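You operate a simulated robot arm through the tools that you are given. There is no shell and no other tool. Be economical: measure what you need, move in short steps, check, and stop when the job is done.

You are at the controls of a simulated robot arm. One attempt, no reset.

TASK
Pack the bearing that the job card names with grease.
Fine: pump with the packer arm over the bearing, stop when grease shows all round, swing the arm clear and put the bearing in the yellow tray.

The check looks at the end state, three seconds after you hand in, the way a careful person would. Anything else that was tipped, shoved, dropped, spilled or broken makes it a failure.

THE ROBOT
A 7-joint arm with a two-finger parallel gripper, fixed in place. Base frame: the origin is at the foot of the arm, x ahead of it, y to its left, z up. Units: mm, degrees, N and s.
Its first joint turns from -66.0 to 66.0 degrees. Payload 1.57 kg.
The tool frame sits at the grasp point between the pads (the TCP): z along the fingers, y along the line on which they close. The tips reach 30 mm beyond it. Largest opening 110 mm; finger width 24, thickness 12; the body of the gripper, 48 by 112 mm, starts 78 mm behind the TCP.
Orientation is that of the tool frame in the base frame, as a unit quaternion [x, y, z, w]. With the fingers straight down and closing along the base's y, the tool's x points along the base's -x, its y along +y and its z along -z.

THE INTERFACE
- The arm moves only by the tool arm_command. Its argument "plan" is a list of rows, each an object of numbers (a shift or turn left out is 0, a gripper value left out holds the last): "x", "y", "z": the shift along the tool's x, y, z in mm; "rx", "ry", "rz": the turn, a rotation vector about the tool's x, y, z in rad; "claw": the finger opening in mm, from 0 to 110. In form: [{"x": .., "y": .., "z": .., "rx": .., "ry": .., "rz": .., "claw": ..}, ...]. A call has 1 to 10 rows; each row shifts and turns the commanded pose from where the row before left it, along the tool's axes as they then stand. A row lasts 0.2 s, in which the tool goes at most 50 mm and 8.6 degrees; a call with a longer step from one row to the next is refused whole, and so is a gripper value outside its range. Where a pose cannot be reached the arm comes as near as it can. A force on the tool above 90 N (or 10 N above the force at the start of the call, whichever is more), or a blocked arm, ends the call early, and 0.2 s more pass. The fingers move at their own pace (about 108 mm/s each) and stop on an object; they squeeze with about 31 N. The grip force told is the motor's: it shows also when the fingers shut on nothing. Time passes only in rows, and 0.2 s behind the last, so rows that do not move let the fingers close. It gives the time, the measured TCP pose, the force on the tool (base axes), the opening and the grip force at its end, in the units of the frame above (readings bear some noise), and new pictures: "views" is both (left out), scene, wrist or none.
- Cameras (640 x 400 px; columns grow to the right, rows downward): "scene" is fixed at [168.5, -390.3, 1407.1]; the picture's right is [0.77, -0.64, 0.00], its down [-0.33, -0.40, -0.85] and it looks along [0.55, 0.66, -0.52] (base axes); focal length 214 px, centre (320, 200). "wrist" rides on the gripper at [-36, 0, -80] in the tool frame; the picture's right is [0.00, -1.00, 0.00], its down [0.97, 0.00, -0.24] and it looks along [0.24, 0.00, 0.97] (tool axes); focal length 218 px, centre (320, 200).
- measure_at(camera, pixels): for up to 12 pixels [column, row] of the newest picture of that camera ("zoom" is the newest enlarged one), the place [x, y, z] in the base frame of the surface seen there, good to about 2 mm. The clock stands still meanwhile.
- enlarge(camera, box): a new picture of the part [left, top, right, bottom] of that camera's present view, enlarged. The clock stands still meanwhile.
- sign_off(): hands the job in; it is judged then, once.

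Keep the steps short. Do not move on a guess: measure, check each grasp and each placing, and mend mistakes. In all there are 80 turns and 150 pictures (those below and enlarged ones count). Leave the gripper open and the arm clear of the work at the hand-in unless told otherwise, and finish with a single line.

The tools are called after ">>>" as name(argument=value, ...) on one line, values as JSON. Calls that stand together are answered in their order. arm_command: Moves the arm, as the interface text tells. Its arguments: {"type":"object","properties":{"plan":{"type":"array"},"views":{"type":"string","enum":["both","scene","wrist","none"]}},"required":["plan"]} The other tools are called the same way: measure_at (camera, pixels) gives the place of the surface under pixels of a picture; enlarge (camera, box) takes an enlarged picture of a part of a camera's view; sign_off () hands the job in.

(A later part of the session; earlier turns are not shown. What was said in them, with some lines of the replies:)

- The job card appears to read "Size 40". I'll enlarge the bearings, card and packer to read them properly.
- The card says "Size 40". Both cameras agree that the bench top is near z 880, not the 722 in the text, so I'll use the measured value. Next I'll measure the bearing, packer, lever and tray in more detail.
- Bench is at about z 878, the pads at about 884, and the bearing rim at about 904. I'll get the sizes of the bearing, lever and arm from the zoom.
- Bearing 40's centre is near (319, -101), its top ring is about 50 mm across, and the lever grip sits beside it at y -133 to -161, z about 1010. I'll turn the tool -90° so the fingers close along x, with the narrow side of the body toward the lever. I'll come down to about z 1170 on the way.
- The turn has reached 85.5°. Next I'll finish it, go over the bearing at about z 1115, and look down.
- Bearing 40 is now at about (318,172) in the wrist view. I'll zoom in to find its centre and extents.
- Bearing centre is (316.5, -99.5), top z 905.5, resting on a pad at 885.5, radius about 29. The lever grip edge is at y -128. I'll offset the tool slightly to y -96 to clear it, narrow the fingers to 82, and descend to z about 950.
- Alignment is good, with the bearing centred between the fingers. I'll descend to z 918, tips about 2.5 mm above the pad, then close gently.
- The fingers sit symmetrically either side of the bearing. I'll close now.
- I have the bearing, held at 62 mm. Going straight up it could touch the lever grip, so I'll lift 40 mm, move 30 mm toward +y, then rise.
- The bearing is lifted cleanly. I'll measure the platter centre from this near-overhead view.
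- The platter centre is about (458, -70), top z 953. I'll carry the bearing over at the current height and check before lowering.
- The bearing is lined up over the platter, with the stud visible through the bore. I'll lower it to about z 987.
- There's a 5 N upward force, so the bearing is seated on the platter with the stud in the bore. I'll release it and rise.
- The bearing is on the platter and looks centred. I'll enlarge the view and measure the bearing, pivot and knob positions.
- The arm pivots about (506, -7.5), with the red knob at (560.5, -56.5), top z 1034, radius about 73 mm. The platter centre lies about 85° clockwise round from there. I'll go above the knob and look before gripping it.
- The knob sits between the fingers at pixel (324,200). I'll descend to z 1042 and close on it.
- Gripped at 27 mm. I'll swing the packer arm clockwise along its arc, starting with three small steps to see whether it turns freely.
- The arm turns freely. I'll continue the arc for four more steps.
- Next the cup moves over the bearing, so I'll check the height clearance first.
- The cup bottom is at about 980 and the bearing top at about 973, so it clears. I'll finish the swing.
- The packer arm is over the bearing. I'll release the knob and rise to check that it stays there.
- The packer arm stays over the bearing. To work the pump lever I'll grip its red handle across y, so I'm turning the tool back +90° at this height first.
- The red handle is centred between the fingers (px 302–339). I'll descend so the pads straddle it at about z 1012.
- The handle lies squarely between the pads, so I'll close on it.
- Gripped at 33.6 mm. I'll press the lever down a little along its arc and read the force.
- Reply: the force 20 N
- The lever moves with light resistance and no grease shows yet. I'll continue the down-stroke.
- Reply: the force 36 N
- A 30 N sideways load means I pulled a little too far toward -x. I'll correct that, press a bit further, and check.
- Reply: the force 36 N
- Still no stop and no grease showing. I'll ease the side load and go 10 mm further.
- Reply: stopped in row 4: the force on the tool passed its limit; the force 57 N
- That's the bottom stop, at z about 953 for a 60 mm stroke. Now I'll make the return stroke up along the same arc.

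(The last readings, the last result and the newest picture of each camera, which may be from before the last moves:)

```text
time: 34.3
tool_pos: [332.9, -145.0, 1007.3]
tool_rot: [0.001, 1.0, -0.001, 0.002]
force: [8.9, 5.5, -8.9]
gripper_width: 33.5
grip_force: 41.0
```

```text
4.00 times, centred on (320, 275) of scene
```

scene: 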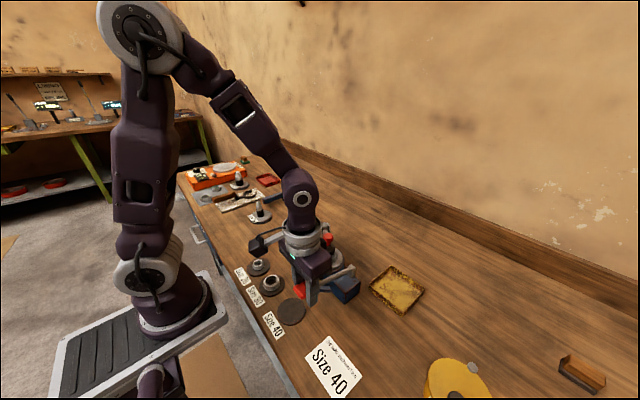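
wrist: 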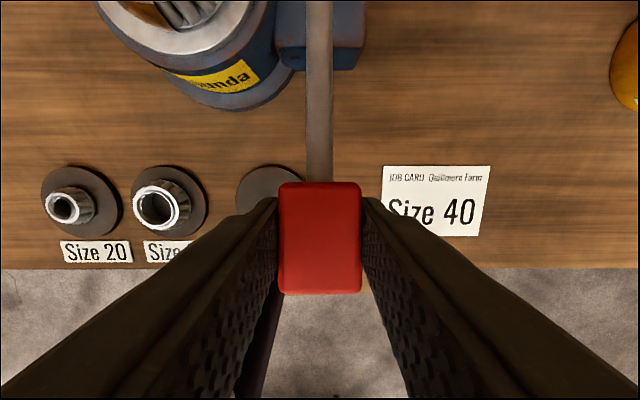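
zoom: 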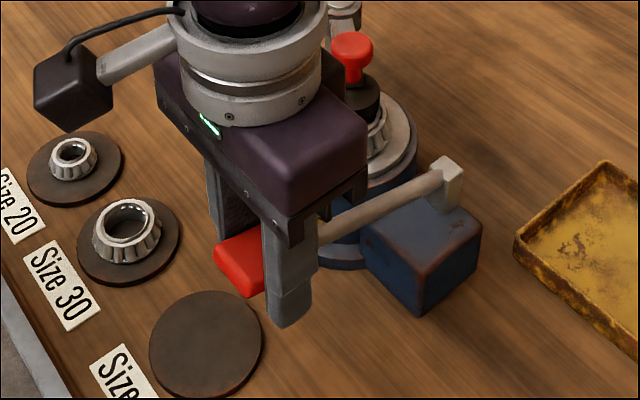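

A clean return. I'll make a second down-stroke by the same path and view the bearing from the bottom position.

>>> arm_command(plan=[{"x": 1.9, "z": 7}, {"x": 1.6, "z": 7}, {"x": 1.2, "z": 7}, {"x": 0.8, "z": 7}, {"x": 0.4, "z": 7}, {"x": 0, "z": 7}, {"x": -0.5, "z": 7}, {"x": -0.3, "z": 3}, {}], views="none")

>>> enlarge(camera="scene", box=[310, 225, 380, 285])

```text
time: 36.3
tool_pos: [325.4, -145.2, 955.5]
tool_rot: [0.002, 1.0, -0.001, 0.001]
force: [-21.0, -9.0, 9.4]
gripper_width: 33.8
grip_force: 41.6
```

```text
6.67 times, centred on (345, 255) of scene
```

zoom: 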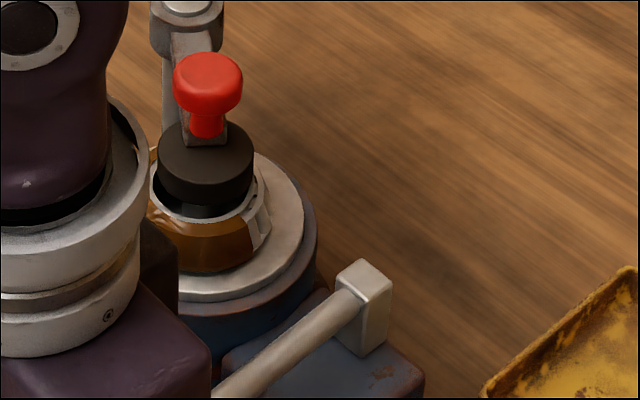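

Amber grease now covers the front and left of the bearing, but rollers are still bare on the right (px 262,220). I'll make the return stroke and then look all round.

>>> arm_command(plan=[{"x": 0.9, "z": -4}, {"x": 0.5, "z": -7}, {"x": 0, "z": -7}, {"x": -0.4, "z": -7}, {"x": -0.8, "z": -7}, {"x": -1.2, "z": -7}, {"x": -1.6, "z": -7}, {"x": -1.9, "z": -7}, {}], views="wrist")

>>> enlarge(camera="scene", box=[310, 225, 380, 285])

```text
time: 38.3
tool_pos: [331.3, -144.3, 1008.2]
tool_rot: [0.002, 1.0, 0.0, 0.002]
force: [21.4, -2.0, -63.8]
gripper_width: 33.8
grip_force: 41.3
```

wrist: 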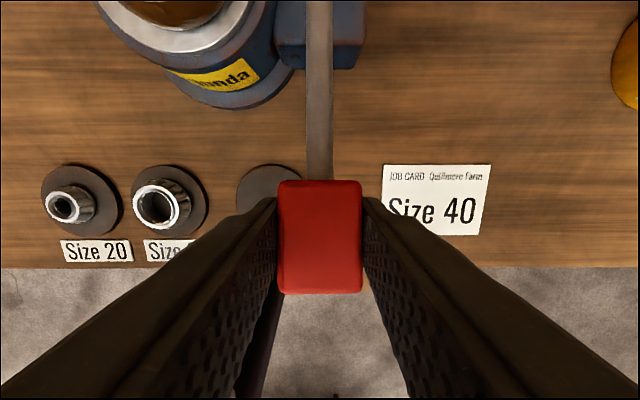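

```text
6.67 times, centred on (345, 255) of scene
```

zoom: 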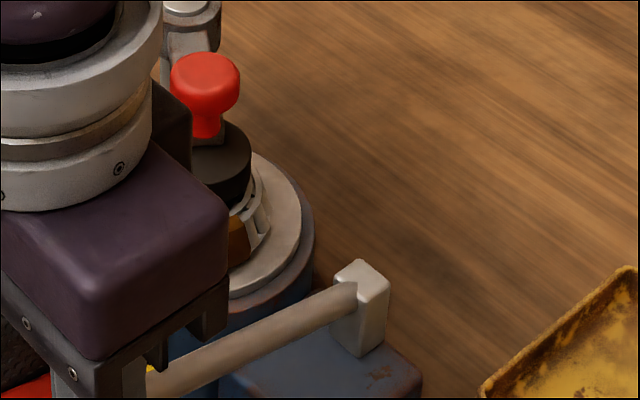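

The right side is still bare, so another stroke is needed. I'll take it in parts, starting with half, so I don't overshoot.

>>> arm_command(plan=[{"x": 0.9, "z": 4}, {"x": 1.6, "z": 7}, {"x": 1.2, "z": 7}, {"x": 0.8, "z": 7}, {"x": 0.4, "z": 7}, {}], views="none")

>>> enlarge(camera="scene", box=[310, 225, 380, 285])

```text
time: 39.7
tool_pos: [323.2, -145.2, 976.6]
tool_rot: [0.001, 1.0, 0.0, 0.0]
force: [-17.5, -0.1, 10.3]
gripper_width: 33.6
grip_force: 41.5
```

```text
6.67 times, centred on (345, 255) of scene
```

zoom: 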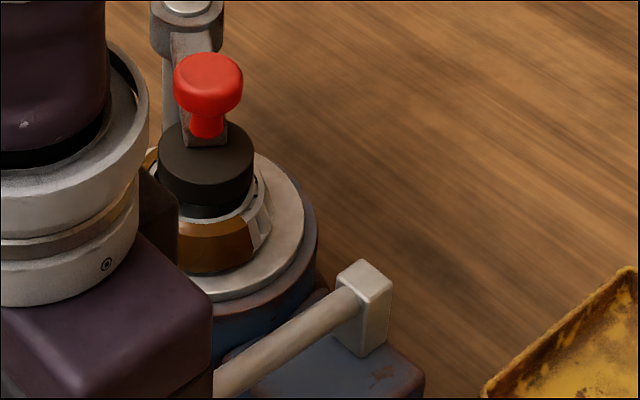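

No change at half stroke, so I'll continue down and check again.

>>> arm_command(plan=[{"x": -0.5, "z": 6}, {"x": -0.5, "z": 5}, {"x": -0.5, "z": 4}, {"x": -0.3, "z": 3}, {}], views="none")

>>> enlarge(camera="scene", box=[310, 225, 380, 285])

```text
time: 40.9
tool_pos: [324.7, -145.6, 957.9]
tool_rot: [0.002, 1.0, 0.001, 0.0]
force: [-42.5, -17.2, 6.8]
gripper_width: 33.6
grip_force: 41.1
```

```text
6.67 times, centred on (345, 255) of scene
```

zoom: 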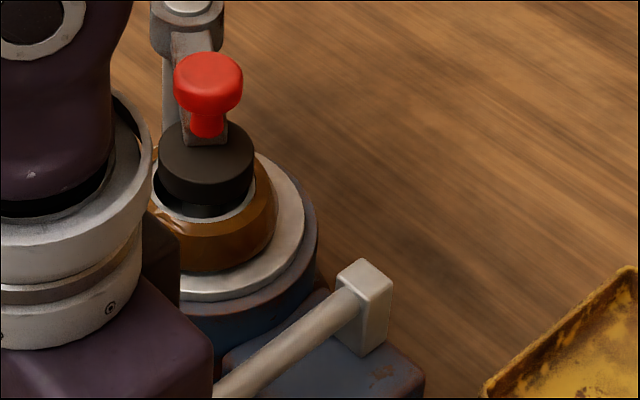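

Grease now shows all round the visible side. I'll return the lever up gently without forcing the top stop, let go, and inspect the back from above.

>>> arm_command(plan=[{"x": 2.2, "z": -4}, {"x": 0.5, "z": -7}, {"x": 0, "z": -7}, {"x": -0.6, "z": -7}, {"x": -1.0, "z": -7}, {"x": -1.4, "z": -7}, {"x": -1.7, "z": -6}, {}], views="none")

```text
time: 42.7
tool_pos: [330.1, -146.3, 1002.8]
tool_rot: [0.002, 1.0, 0.001, 0.001]
force: [28.0, 6.5, -63.2]
gripper_width: 33.8
grip_force: 41.2
```

It's at the top stop with the load on. I'll ease it, open the fingers, and rise.

>>> arm_command(plan=[{"z": 1.5, "x": 1}, {"claw": 45}, {"claw": 60}, {}, {"z": -20}, {"z": -35}, {"z": -35}, {"z": -35}, {}])

>>> enlarge(camera="wrist", box=[180, 0, 320, 120])

>>> enlarge(camera="scene", box=[285, 215, 385, 305])

```text
time: 44.7
tool_pos: [330.1, -144.0, 1127.4]
tool_rot: [0.001, 1.0, -0.001, 0.002]
force: [-0.3, 0.4, -0.2]
gripper_width: 59.8
grip_force: 0.0
```

scene: 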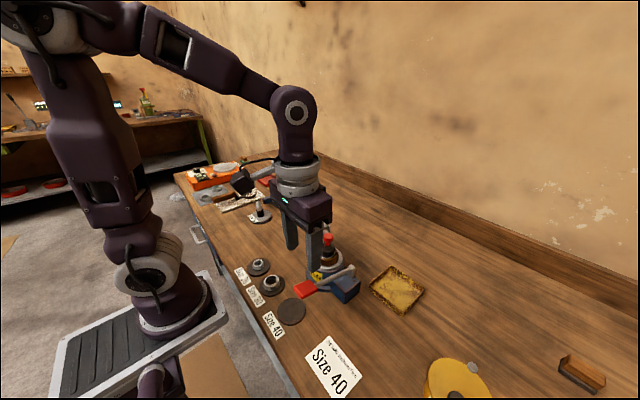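
wrist: 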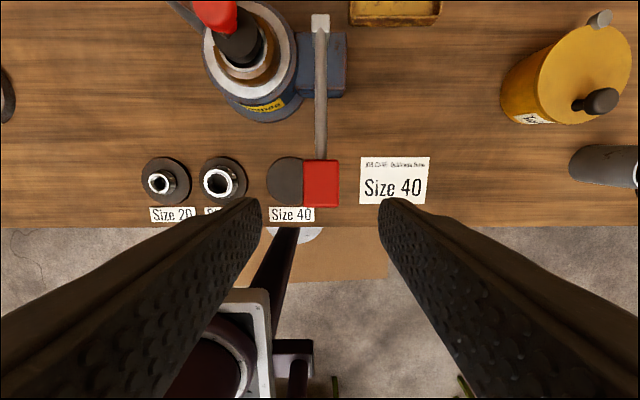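

```text
3.33 times, centred on (250, 60) of wrist
```

zoom: 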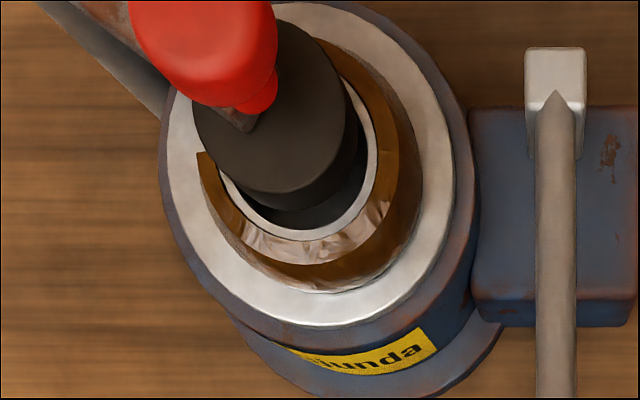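

```text
4.44 times, centred on (335, 260) of scene
```

zoom: 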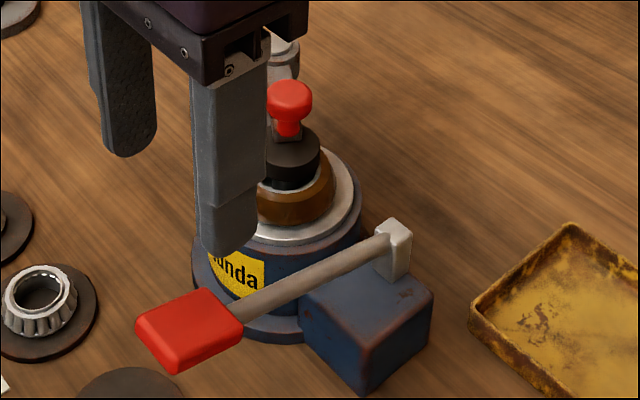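

There may be a gap at the back-left, since the grease edge at zoom (203,155) looks cut off. I'll move over to the far side to inspect it.

>>> arm_command(plan=[{"x": -30, "y": 15, "z": -5}, {"x": -40, "y": 20, "z": -5}, {"x": -40, "y": 25, "z": -5}, {"x": -40, "y": 25, "z": -5}, {"x": -30, "y": 25}, {}], views="wrist")

>>> enlarge(camera="wrist", box=[270, 130, 440, 270])

```text
time: 46.1
tool_pos: [510.1, -35.2, 1147.3]
tool_rot: [0.002, 1.0, -0.001, 0.001]
force: [0.3, 0.3, 0.9]
gripper_width: 60.1
grip_force: 0.0
```

wrist: 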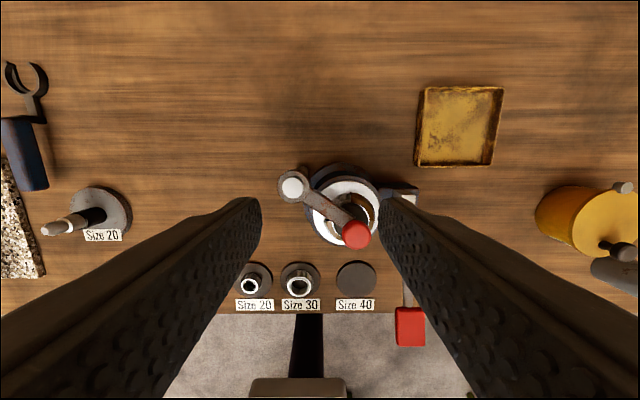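

```text
2.86 times, centred on (355, 200) of wrist
```

zoom: 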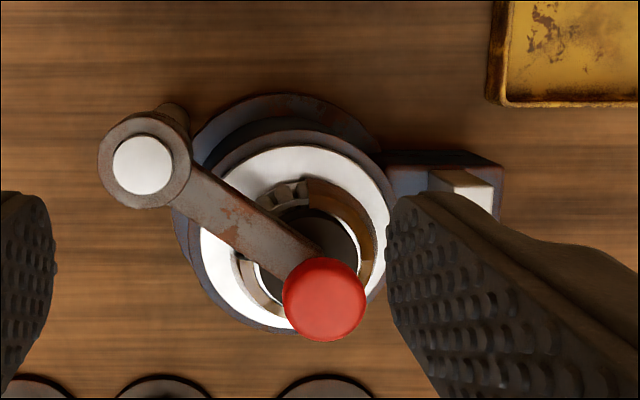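

The back still has bare rollers (a gap of about 80° near zoom (285,195) and under the arm), so one more stroke is needed. I'll go back to the lever.

>>> arm_command(plan=[{"x": 30, "y": -25}, {"x": 40, "y": -25, "z": 5}, {"x": 40, "y": -25, "z": 5}, {"x": 40, "y": -20, "z": 5}, {"x": 29, "y": -15, "z": 5}, {}, {"z": 30}, {"z": 30}, {"z": 30}, {"z": 20}], views="wrist")

```text
time: 48.3
tool_pos: [330.2, -144.8, 1017.3]
tool_rot: [0.001, 1.0, -0.001, 0.003]
force: [0.2, 0.0, -0.5]
gripper_width: 60.0
grip_force: 0.1
```

wrist: 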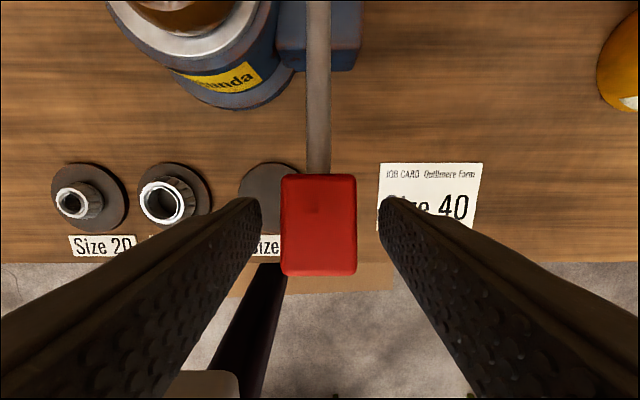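

The handle is centred again. I'll grip it and do stroke 4 down.

>>> arm_command(plan=[{"x": -1.5, "z": 3.3, "claw": 45}, {"claw": 25}, {}, {}], views="none")

>>> arm_command(plan=[{"x": 2.1, "z": 7}, {"x": 1.9, "z": 7}, {"x": 1.6, "z": 7}, {"x": 1.2, "z": 7}, {"x": 0.7, "z": 7}, {"x": 0.2, "z": 7}, {"x": -0.2, "z": 6}, {"x": -0.4, "z": 5}, {"x": -0.4, "z": 4}, {}], views="none")

>>> enlarge(camera="scene", box=[310, 225, 380, 285])

```text
time: 49.3
tool_pos: [331.6, -145.7, 1012.7]
tool_rot: [0.001, 1.0, -0.001, 0.002]
force: [-0.8, 6.0, -1.1]
gripper_width: 33.8
grip_force: 41.4
```

```text
time: 51.5
tool_pos: [324.6, -145.1, 957.1]
tool_rot: [0.002, 1.0, -0.001, 0.003]
force: [-7.8, 7.9, 62.4]
gripper_width: 33.5
grip_force: 41.0
```

```text
6.67 times, centred on (345, 255) of scene
```

zoom: 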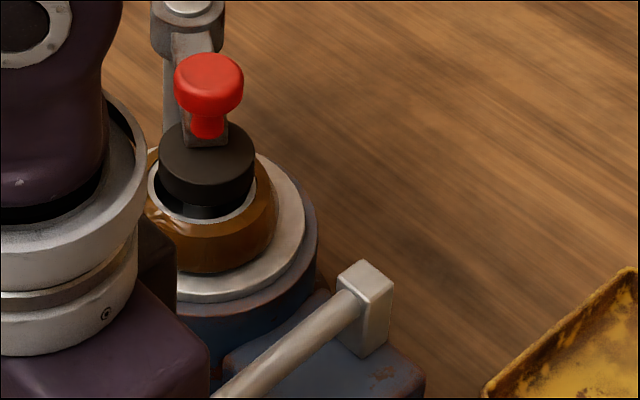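

That's the bottom reached. I'll return the lever short of the top stop, release, and rise.

>>> arm_command(plan=[{"x": 0.6, "z": -7}, {"x": 0.5, "z": -7}, {"x": 0, "z": -7}, {"x": -0.6, "z": -7}, {"x": -1.0, "z": -7}, {"x": -1.4, "z": -7}, {"x": -1.7, "z": -7}, {"x": -1, "z": -3}, {}], views="none")

>>> arm_command(plan=[{"claw": 45}, {"claw": 60}, {}, {"z": -20}, {"z": -35}, {"z": -35}, {"z": -35}, {}], views="none")

>>> arm_command(plan=[{"x": -30, "y": 15, "z": -5}, {"x": -40, "y": 20, "z": -5}, {"x": -40, "y": 25, "z": -5}, {"x": -40, "y": 25, "z": -5}, {"x": -30, "y": 25}, {}], views="wrist")

>>> enlarge(camera="wrist", box=[290, 150, 400, 250])

>>> enlarge(camera="scene", box=[285, 215, 385, 305])

```text
time: 53.5
tool_pos: [328.6, -146.6, 1008.5]
tool_rot: [0.003, 1.0, 0.0, 0.002]
force: [2.8, -6.7, -6.4]
gripper_width: 33.7
grip_force: 41.1
```

```text
time: 55.3
tool_pos: [328.8, -145.5, 1134.1]
tool_rot: [0.001, 1.0, -0.001, 0.003]
force: [0.2, 0.4, 0.4]
gripper_width: 60.0
grip_force: 0.1
```

```text
time: 56.7
tool_pos: [508.3, -34.2, 1155.4]
tool_rot: [0.0, 1.0, -0.001, 0.002]
force: [-0.8, 0.5, 0.3]
gripper_width: 59.8
grip_force: 0.0
```

wrist: 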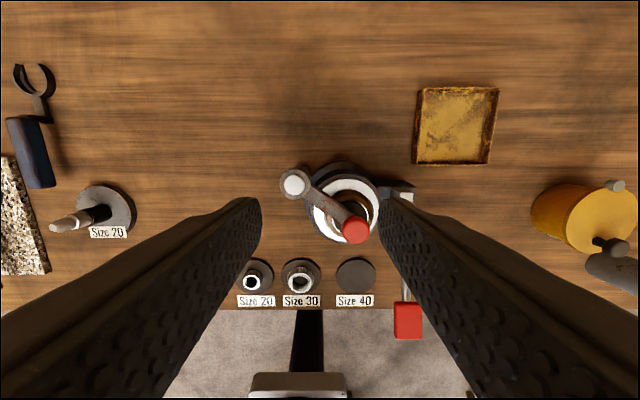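

```text
4.00 times, centred on (345, 200) of wrist
```

zoom: 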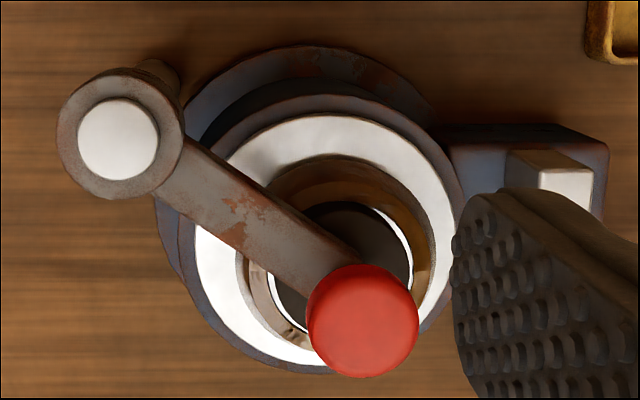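

```text
4.44 times, centred on (335, 260) of scene
```

zoom: 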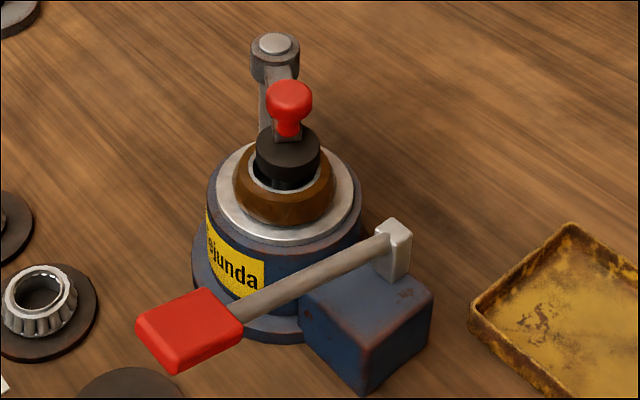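

The back is now covered. I'll look closer at the left side beside the arm.

>>> enlarge(camera="wrist", box=[320, 180, 375, 240])

```text
6.67 times, centred on (348, 210) of wrist
```

zoom: 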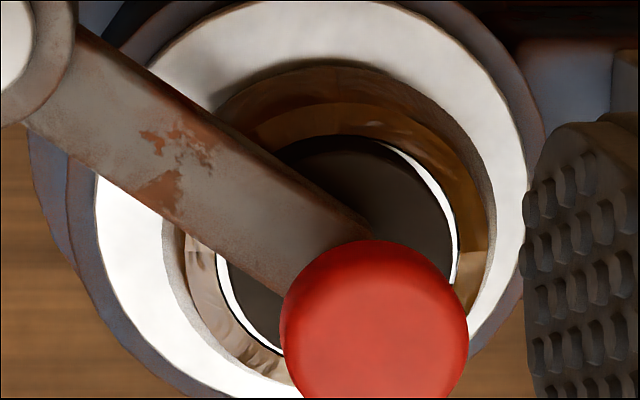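

Grease shows all round. Now I'll swing the packer arm clear: first turn the tool -90° again, then go above the knob.

>>> arm_command(plan=[{"rz": -0.149}, {"rz": -0.149}, {"rz": -0.149}, {"rz": -0.149}, {"rz": -0.149}, {"rz": -0.149}, {"rz": -0.149}, {"rz": -0.149}, {"rz": -0.149}, {"rz": -0.149}], views="none")

>>> arm_command(plan=[{"rz": -0.081, "claw": 55}, {"x": 16, "y": 23, "z": 20}, {"x": 16, "y": 24, "z": 20}, {"z": 15}, {}], views="wrist")

```text
time: 58.9
tool_pos: [508.3, -35.3, 1154.4]
tool_rot: [-0.678, 0.735, -0.002, 0.001]
force: [-0.1, -0.8, -0.2]
gripper_width: 60.0
grip_force: 0.1
```

```text
time: 60.1
tool_pos: [461.8, -68.3, 1098.1]
tool_rot: [-0.707, 0.708, -0.002, 0.001]
force: [0.7, -0.2, 1.1]
gripper_width: 54.8
grip_force: 0.0
```

wrist: 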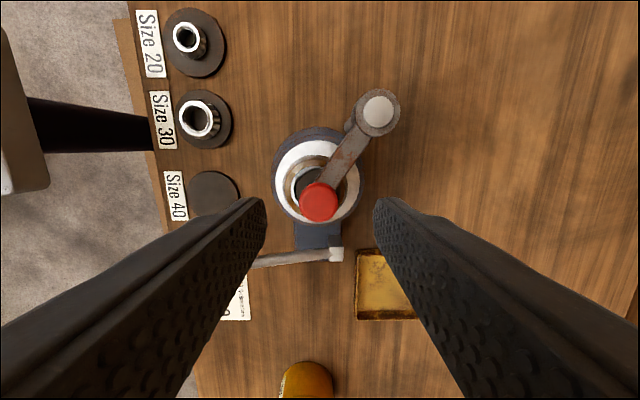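

The knob is centred at (320,202). I'll descend to z 1042 and grip it.

>>> arm_command(plan=[{"z": 20}, {"z": 20}, {"z": 16}, {}, {"claw": 35}, {"claw": 15}, {}], views="none")

>>> arm_command(plan=[{"x": 6.1, "y": -9.3}, {"x": 4.6, "y": -10}, {"x": 3.1, "y": -10.6}, {"x": 1.5, "y": -11}, {}], views="wrist")

```text
time: 61.7
tool_pos: [461.3, -67.4, 1041.6]
tool_rot: [-0.707, 0.708, -0.002, 0.0]
force: [-2.7, -2.3, -3.8]
gripper_width: 27.2
grip_force: 37.7
```

```text
time: 62.9
tool_pos: [503.0, -82.8, 1042.9]
tool_rot: [-0.707, 0.708, -0.003, 0.002]
force: [-5.7, -3.4, -4.0]
gripper_width: 27.2
grip_force: 37.9
```

wrist: 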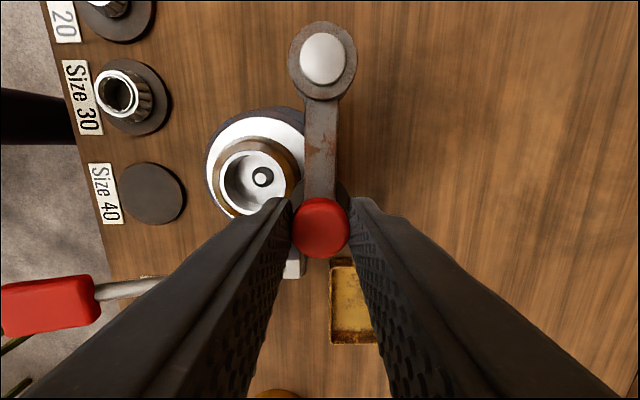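

The swing is going well. I'll continue to the original position.

>>> arm_command(plan=[{"x": -0.2, "y": -11}, {"x": -1.8, "y": -10.9}, {"x": -3.3, "y": -10.5}, {"x": -4.9, "y": -9.9}, {"x": -6.3, "y": -9.1}, {"x": -6.5, "y": -7}, {}], views="none")

>>> arm_command(plan=[{"claw": 35}, {"claw": 50}, {}, {"z": -20}, {"z": -30}, {"z": -30}, {}])

>>> enlarge(camera="scene", box=[285, 205, 385, 305])

```text
time: 64.5
tool_pos: [561.7, -59.6, 1043.7]
tool_rot: [-0.706, 0.708, -0.001, 0.001]
force: [-6.5, -2.6, 1.8]
gripper_width: 27.2
grip_force: 37.9
```

```text
time: 66.1
tool_pos: [560.8, -60.6, 1124.3]
tool_rot: [-0.707, 0.707, -0.001, 0.001]
force: [0.4, 0.4, 0.3]
gripper_width: 50.1
grip_force: 0.1
```

scene: 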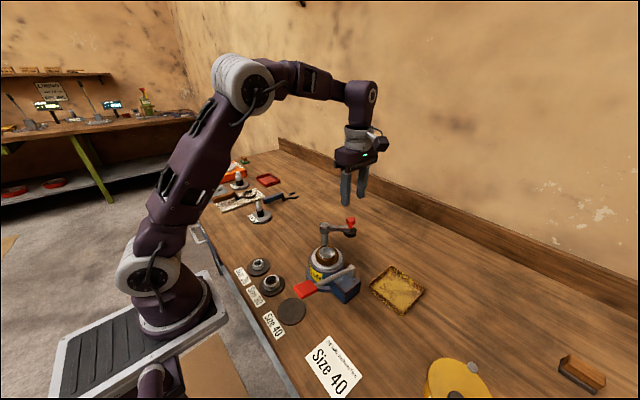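
wrist: 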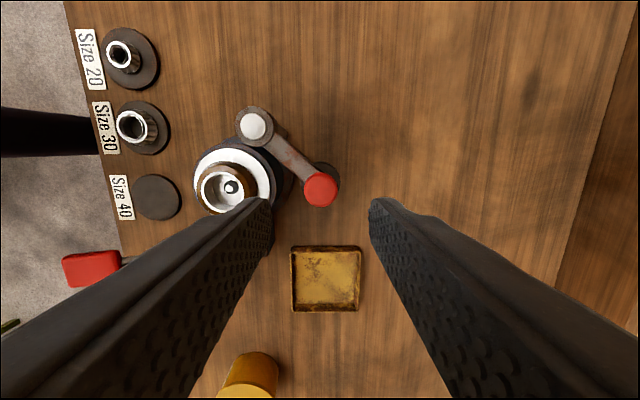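

```text
4.00 times, centred on (335, 255) of scene
```

zoom: 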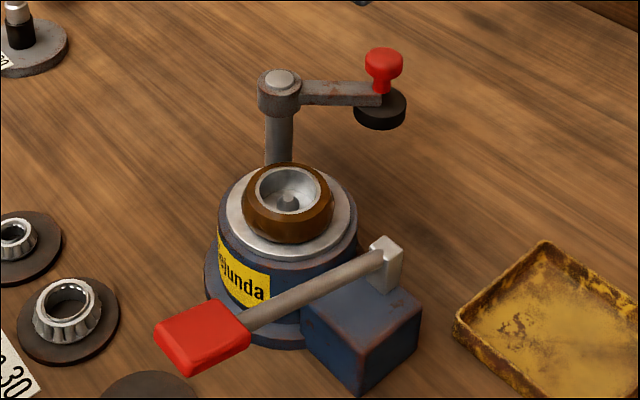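

The arm is clear and the grease looks complete. I'll move over the bearing to check it all round and measure its centre, measuring the tray in this view first.

>>> measure_at(camera="wrist", pixels=[[326, 278], [293, 250], [360, 250], [293, 309], [358, 309], [300, 280], [350, 280]])

>>> arm_command(plan=[{"x": 2, "y": 22, "claw": 84}, {"x": 3, "y": 30}, {"x": 3, "y": 30}, {"y": 20}, {}], views="wrist")

>>> enlarge(camera="wrist", box=[275, 130, 375, 230])

```text
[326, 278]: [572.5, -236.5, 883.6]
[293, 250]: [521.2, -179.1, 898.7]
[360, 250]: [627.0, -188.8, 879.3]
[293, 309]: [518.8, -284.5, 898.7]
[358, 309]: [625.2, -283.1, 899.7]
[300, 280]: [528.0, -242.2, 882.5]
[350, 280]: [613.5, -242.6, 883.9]
```

```text
time: 67.3
tool_pos: [459.1, -66.7, 1123.2]
tool_rot: [-0.707, 0.707, -0.002, 0.001]
force: [0.0, -0.2, 0.1]
gripper_width: 83.9
grip_force: 0.2
```

wrist: 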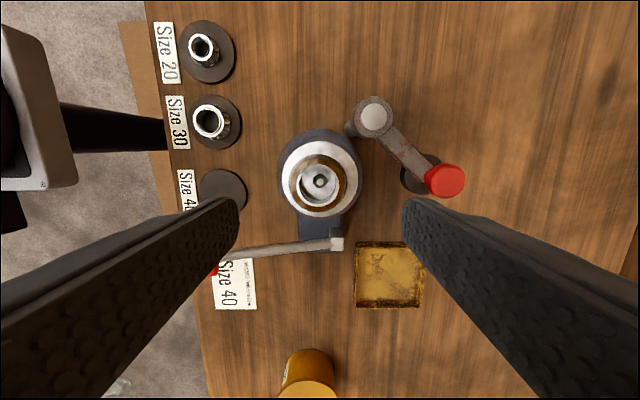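

```text
4.00 times, centred on (325, 180) of wrist
```

zoom: 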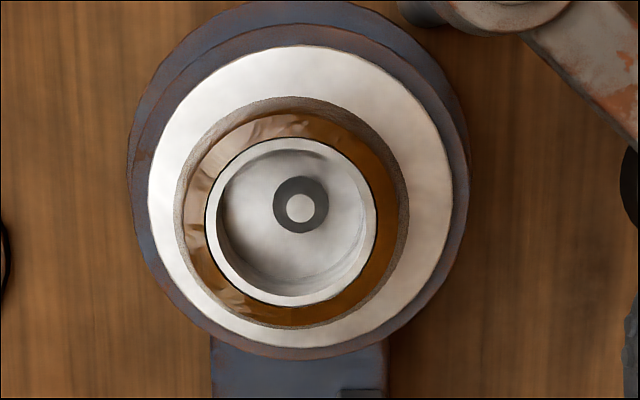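

The grease makes a full ring. The bearing centre is about (457, -71), so I'll descend around it to z 989.

>>> arm_command(plan=[{"x": 2.5, "y": 2, "z": 20}, {"z": 35}, {"z": 35}, {"z": 24}, {"z": 14}, {"z": 6.5}, {}], views="wrist")

```text
time: 68.9
tool_pos: [458.6, -69.5, 989.0]
tool_rot: [-0.707, 0.708, -0.002, 0.001]
force: [0.3, -0.1, 0.5]
gripper_width: 83.7
grip_force: 0.1
```

wrist: 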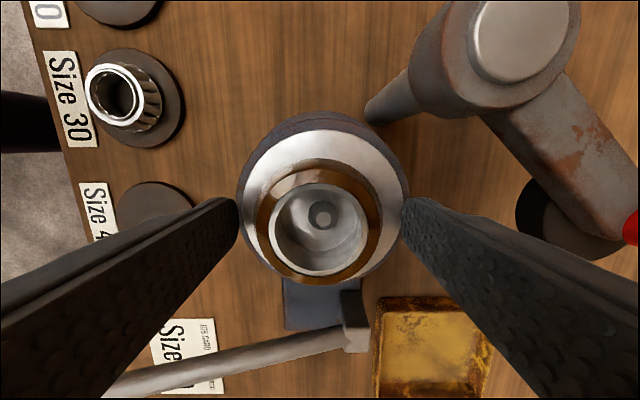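

Aligned. I'll close on the bearing and lift it 15 mm to test the grip.

>>> arm_command(plan=[{"claw": 70}, {"claw": 45}, {}, {}, {"z": -7}, {"z": -8}, {}], views="wrist")

```text
time: 70.5
tool_pos: [459.0, -71.4, 1003.5]
tool_rot: [-0.706, 0.708, -0.002, 0.001]
force: [-0.2, 0.0, -3.5]
gripper_width: 61.4
grip_force: 30.9
```

wrist: 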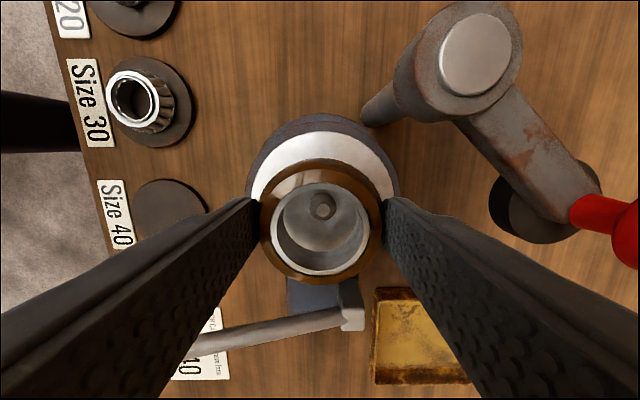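

The bearing is held. I'll rise to about z 1090 and carry it over the tray, whose centre is about (573, -234).

>>> arm_command(plan=[{"z": -25}, {"z": -35}, {"z": -27}, {"x": 25, "y": -18}, {"x": 35, "y": -24}, {"x": 35, "y": -24}, {"x": 35, "y": -24}, {"x": 32, "y": -23}, {}], views="none")

>>> arm_command(plan=[{"rz": 0.131}, {"rz": 0.131}, {"rz": 0.131}, {"rz": 0.131}, {"rz": 0.131}, {"rz": 0.13}, {"z": 20}, {"z": 20}, {}])

```text
time: 72.5
tool_pos: [569.9, -233.5, 1091.1]
tool_rot: [-0.706, 0.708, -0.002, 0.001]
force: [0.0, -0.3, -2.2]
gripper_width: 61.6
grip_force: 30.0
```

```text
time: 74.5
tool_pos: [570.7, -232.4, 1051.4]
tool_rot: [-0.381, 0.924, -0.001, 0.002]
force: [0.4, -0.2, -2.3]
gripper_width: 61.3
grip_force: 30.8
```

scene: 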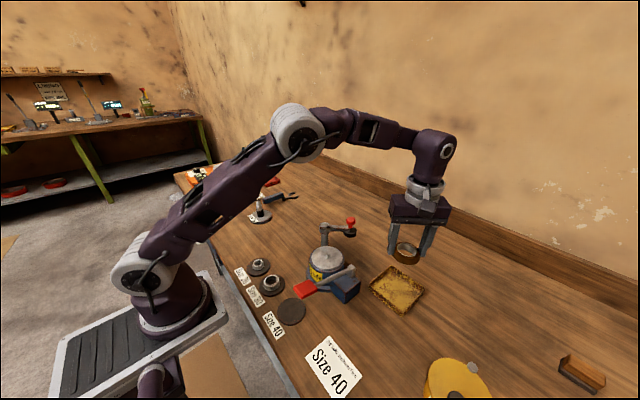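
wrist: 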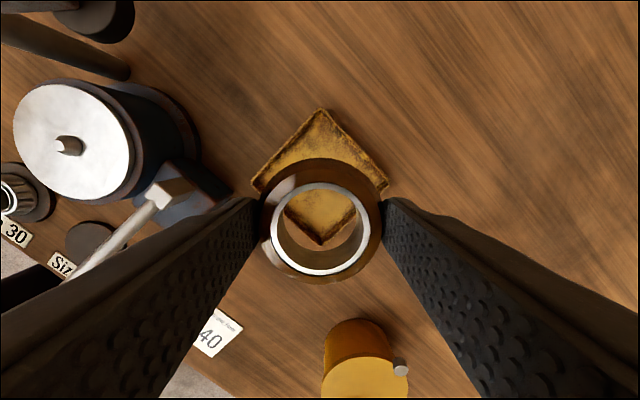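

The bearing is centred over the tray, with the fingers on the diagonal for room. I'll descend to about z 945 and check.

>>> arm_command(plan=[{"z": 20}, {"z": 25}, {"z": 25}, {"z": 20}, {"z": 15}, {}])

>>> enlarge(camera="scene", box=[340, 210, 480, 330])

```text
time: 75.9
tool_pos: [570.5, -233.9, 945.5]
tool_rot: [-0.382, 0.924, -0.002, 0.001]
force: [0.2, -1.5, -2.3]
gripper_width: 61.3
grip_force: 30.7
```

scene: 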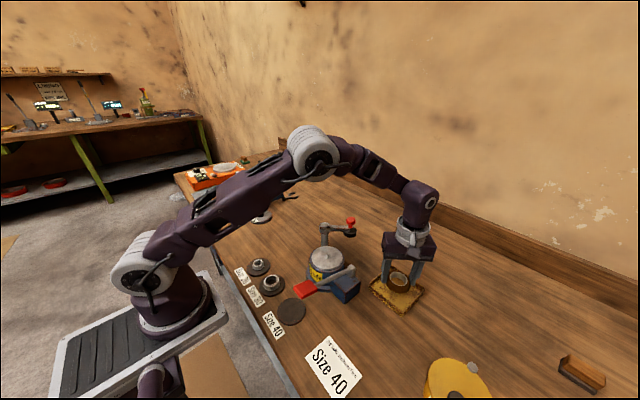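
wrist: 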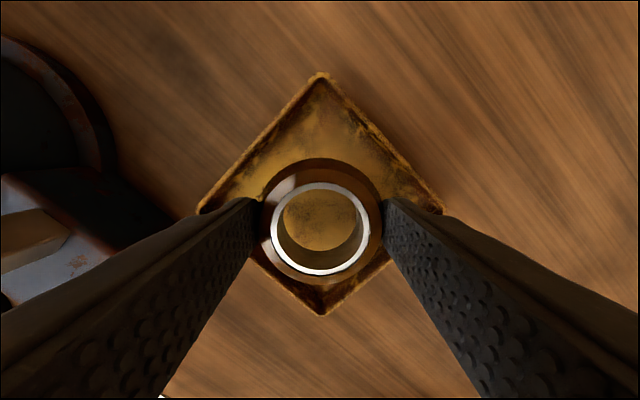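

```text
3.33 times, centred on (410, 270) of scene
```

zoom: 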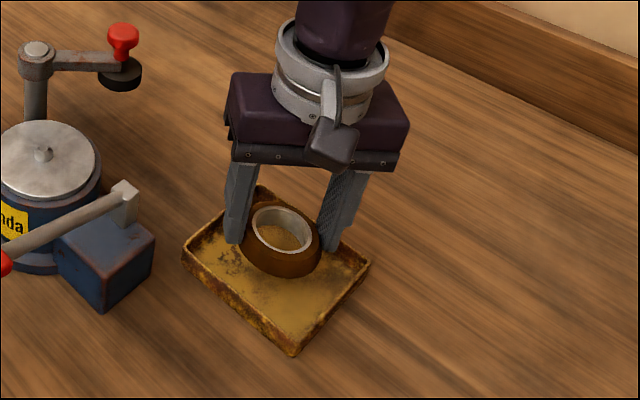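

All clear. I'll lower to the tray floor, z about 917.

>>> arm_command(plan=[{"z": 12}, {"z": 8}, {"z": 5}, {"z": 2.5}, {}], views="none")

```text
time: 77.1
tool_pos: [570.7, -233.3, 918.6]
tool_rot: [-0.382, 0.924, -0.001, 0.001]
force: [-0.2, -0.7, -1.7]
gripper_width: 61.3
grip_force: 30.7
```

>>> arm_command(plan=[{"z": 1}, {"z": 1}, {"z": 0.5}, {}], views="none")

```text
time: 78.1
tool_pos: [572.0, -233.2, 917.9]
tool_rot: [-0.382, 0.924, -0.003, 0.002]
force: [-5.8, 4.8, 28.9]
gripper_width: 61.6
grip_force: 30.7
```

Contact with the floor (29 N). I'll ease up slightly, release with a small opening, and rise straight up.

>>> arm_command(plan=[{"z": -1.2}, {"claw": 66}, {"claw": 70}, {}, {"z": -15}, {"z": -25}, {"z": -35}, {"z": -40}, {"z": -40}, {}])

>>> enlarge(camera="scene", box=[240, 200, 460, 340])

>>> enlarge(camera="wrist", box=[240, 90, 400, 260])

```text
time: 80.3
tool_pos: [569.7, -233.7, 1072.7]
tool_rot: [-0.382, 0.924, -0.001, 0.002]
force: [-0.4, -0.2, 0.1]
gripper_width: 69.8
grip_force: 0.0
```

scene: 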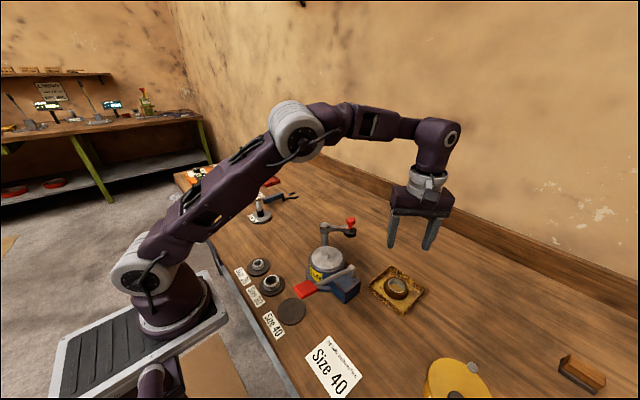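
wrist: 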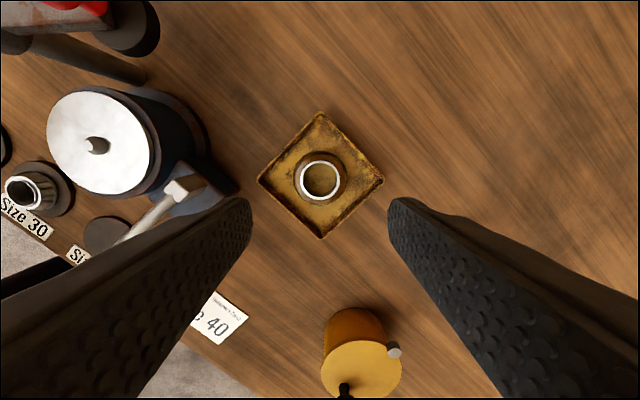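

```text
2.86 times, centred on (350, 270) of scene
```

zoom: 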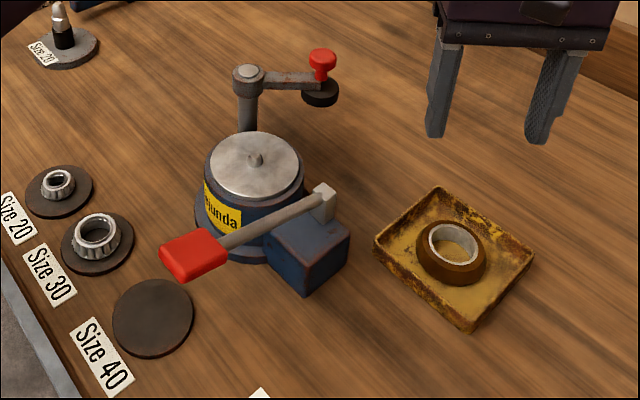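

```text
2.35 times, centred on (320, 175) of wrist
```

zoom: 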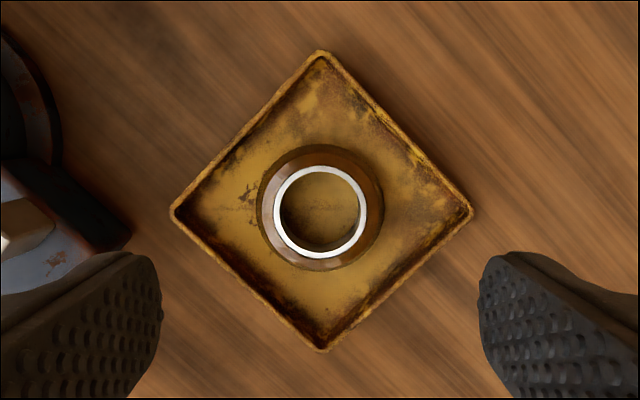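

The packed bearing lies flat in the middle of the yellow tray. The packer arm is clear, the lever is up, and nothing else has moved. I'll raise the arm further, open the gripper fully, and then hand in.

>>> arm_command(plan=[{"z": -30, "claw": 110}, {"z": -40}, {"z": -30}, {}], views="none")

>>> sign_off()

```text
time: 81.3
tool_pos: [569.3, -230.5, 1164.5]
tool_rot: [-0.386, 0.923, 0.001, -0.005]
force: [-0.3, 0.3, 0.1]
gripper_width: 110.2
grip_force: 0.0
out of reach, approached as far as the arm can: row 3
```

```text
The job is handed in.
```

The Size 40 bearing is packed with grease all round (four pump strokes) and sits in the yellow tray, with the packer arm swung clear and the gripper open above the work.
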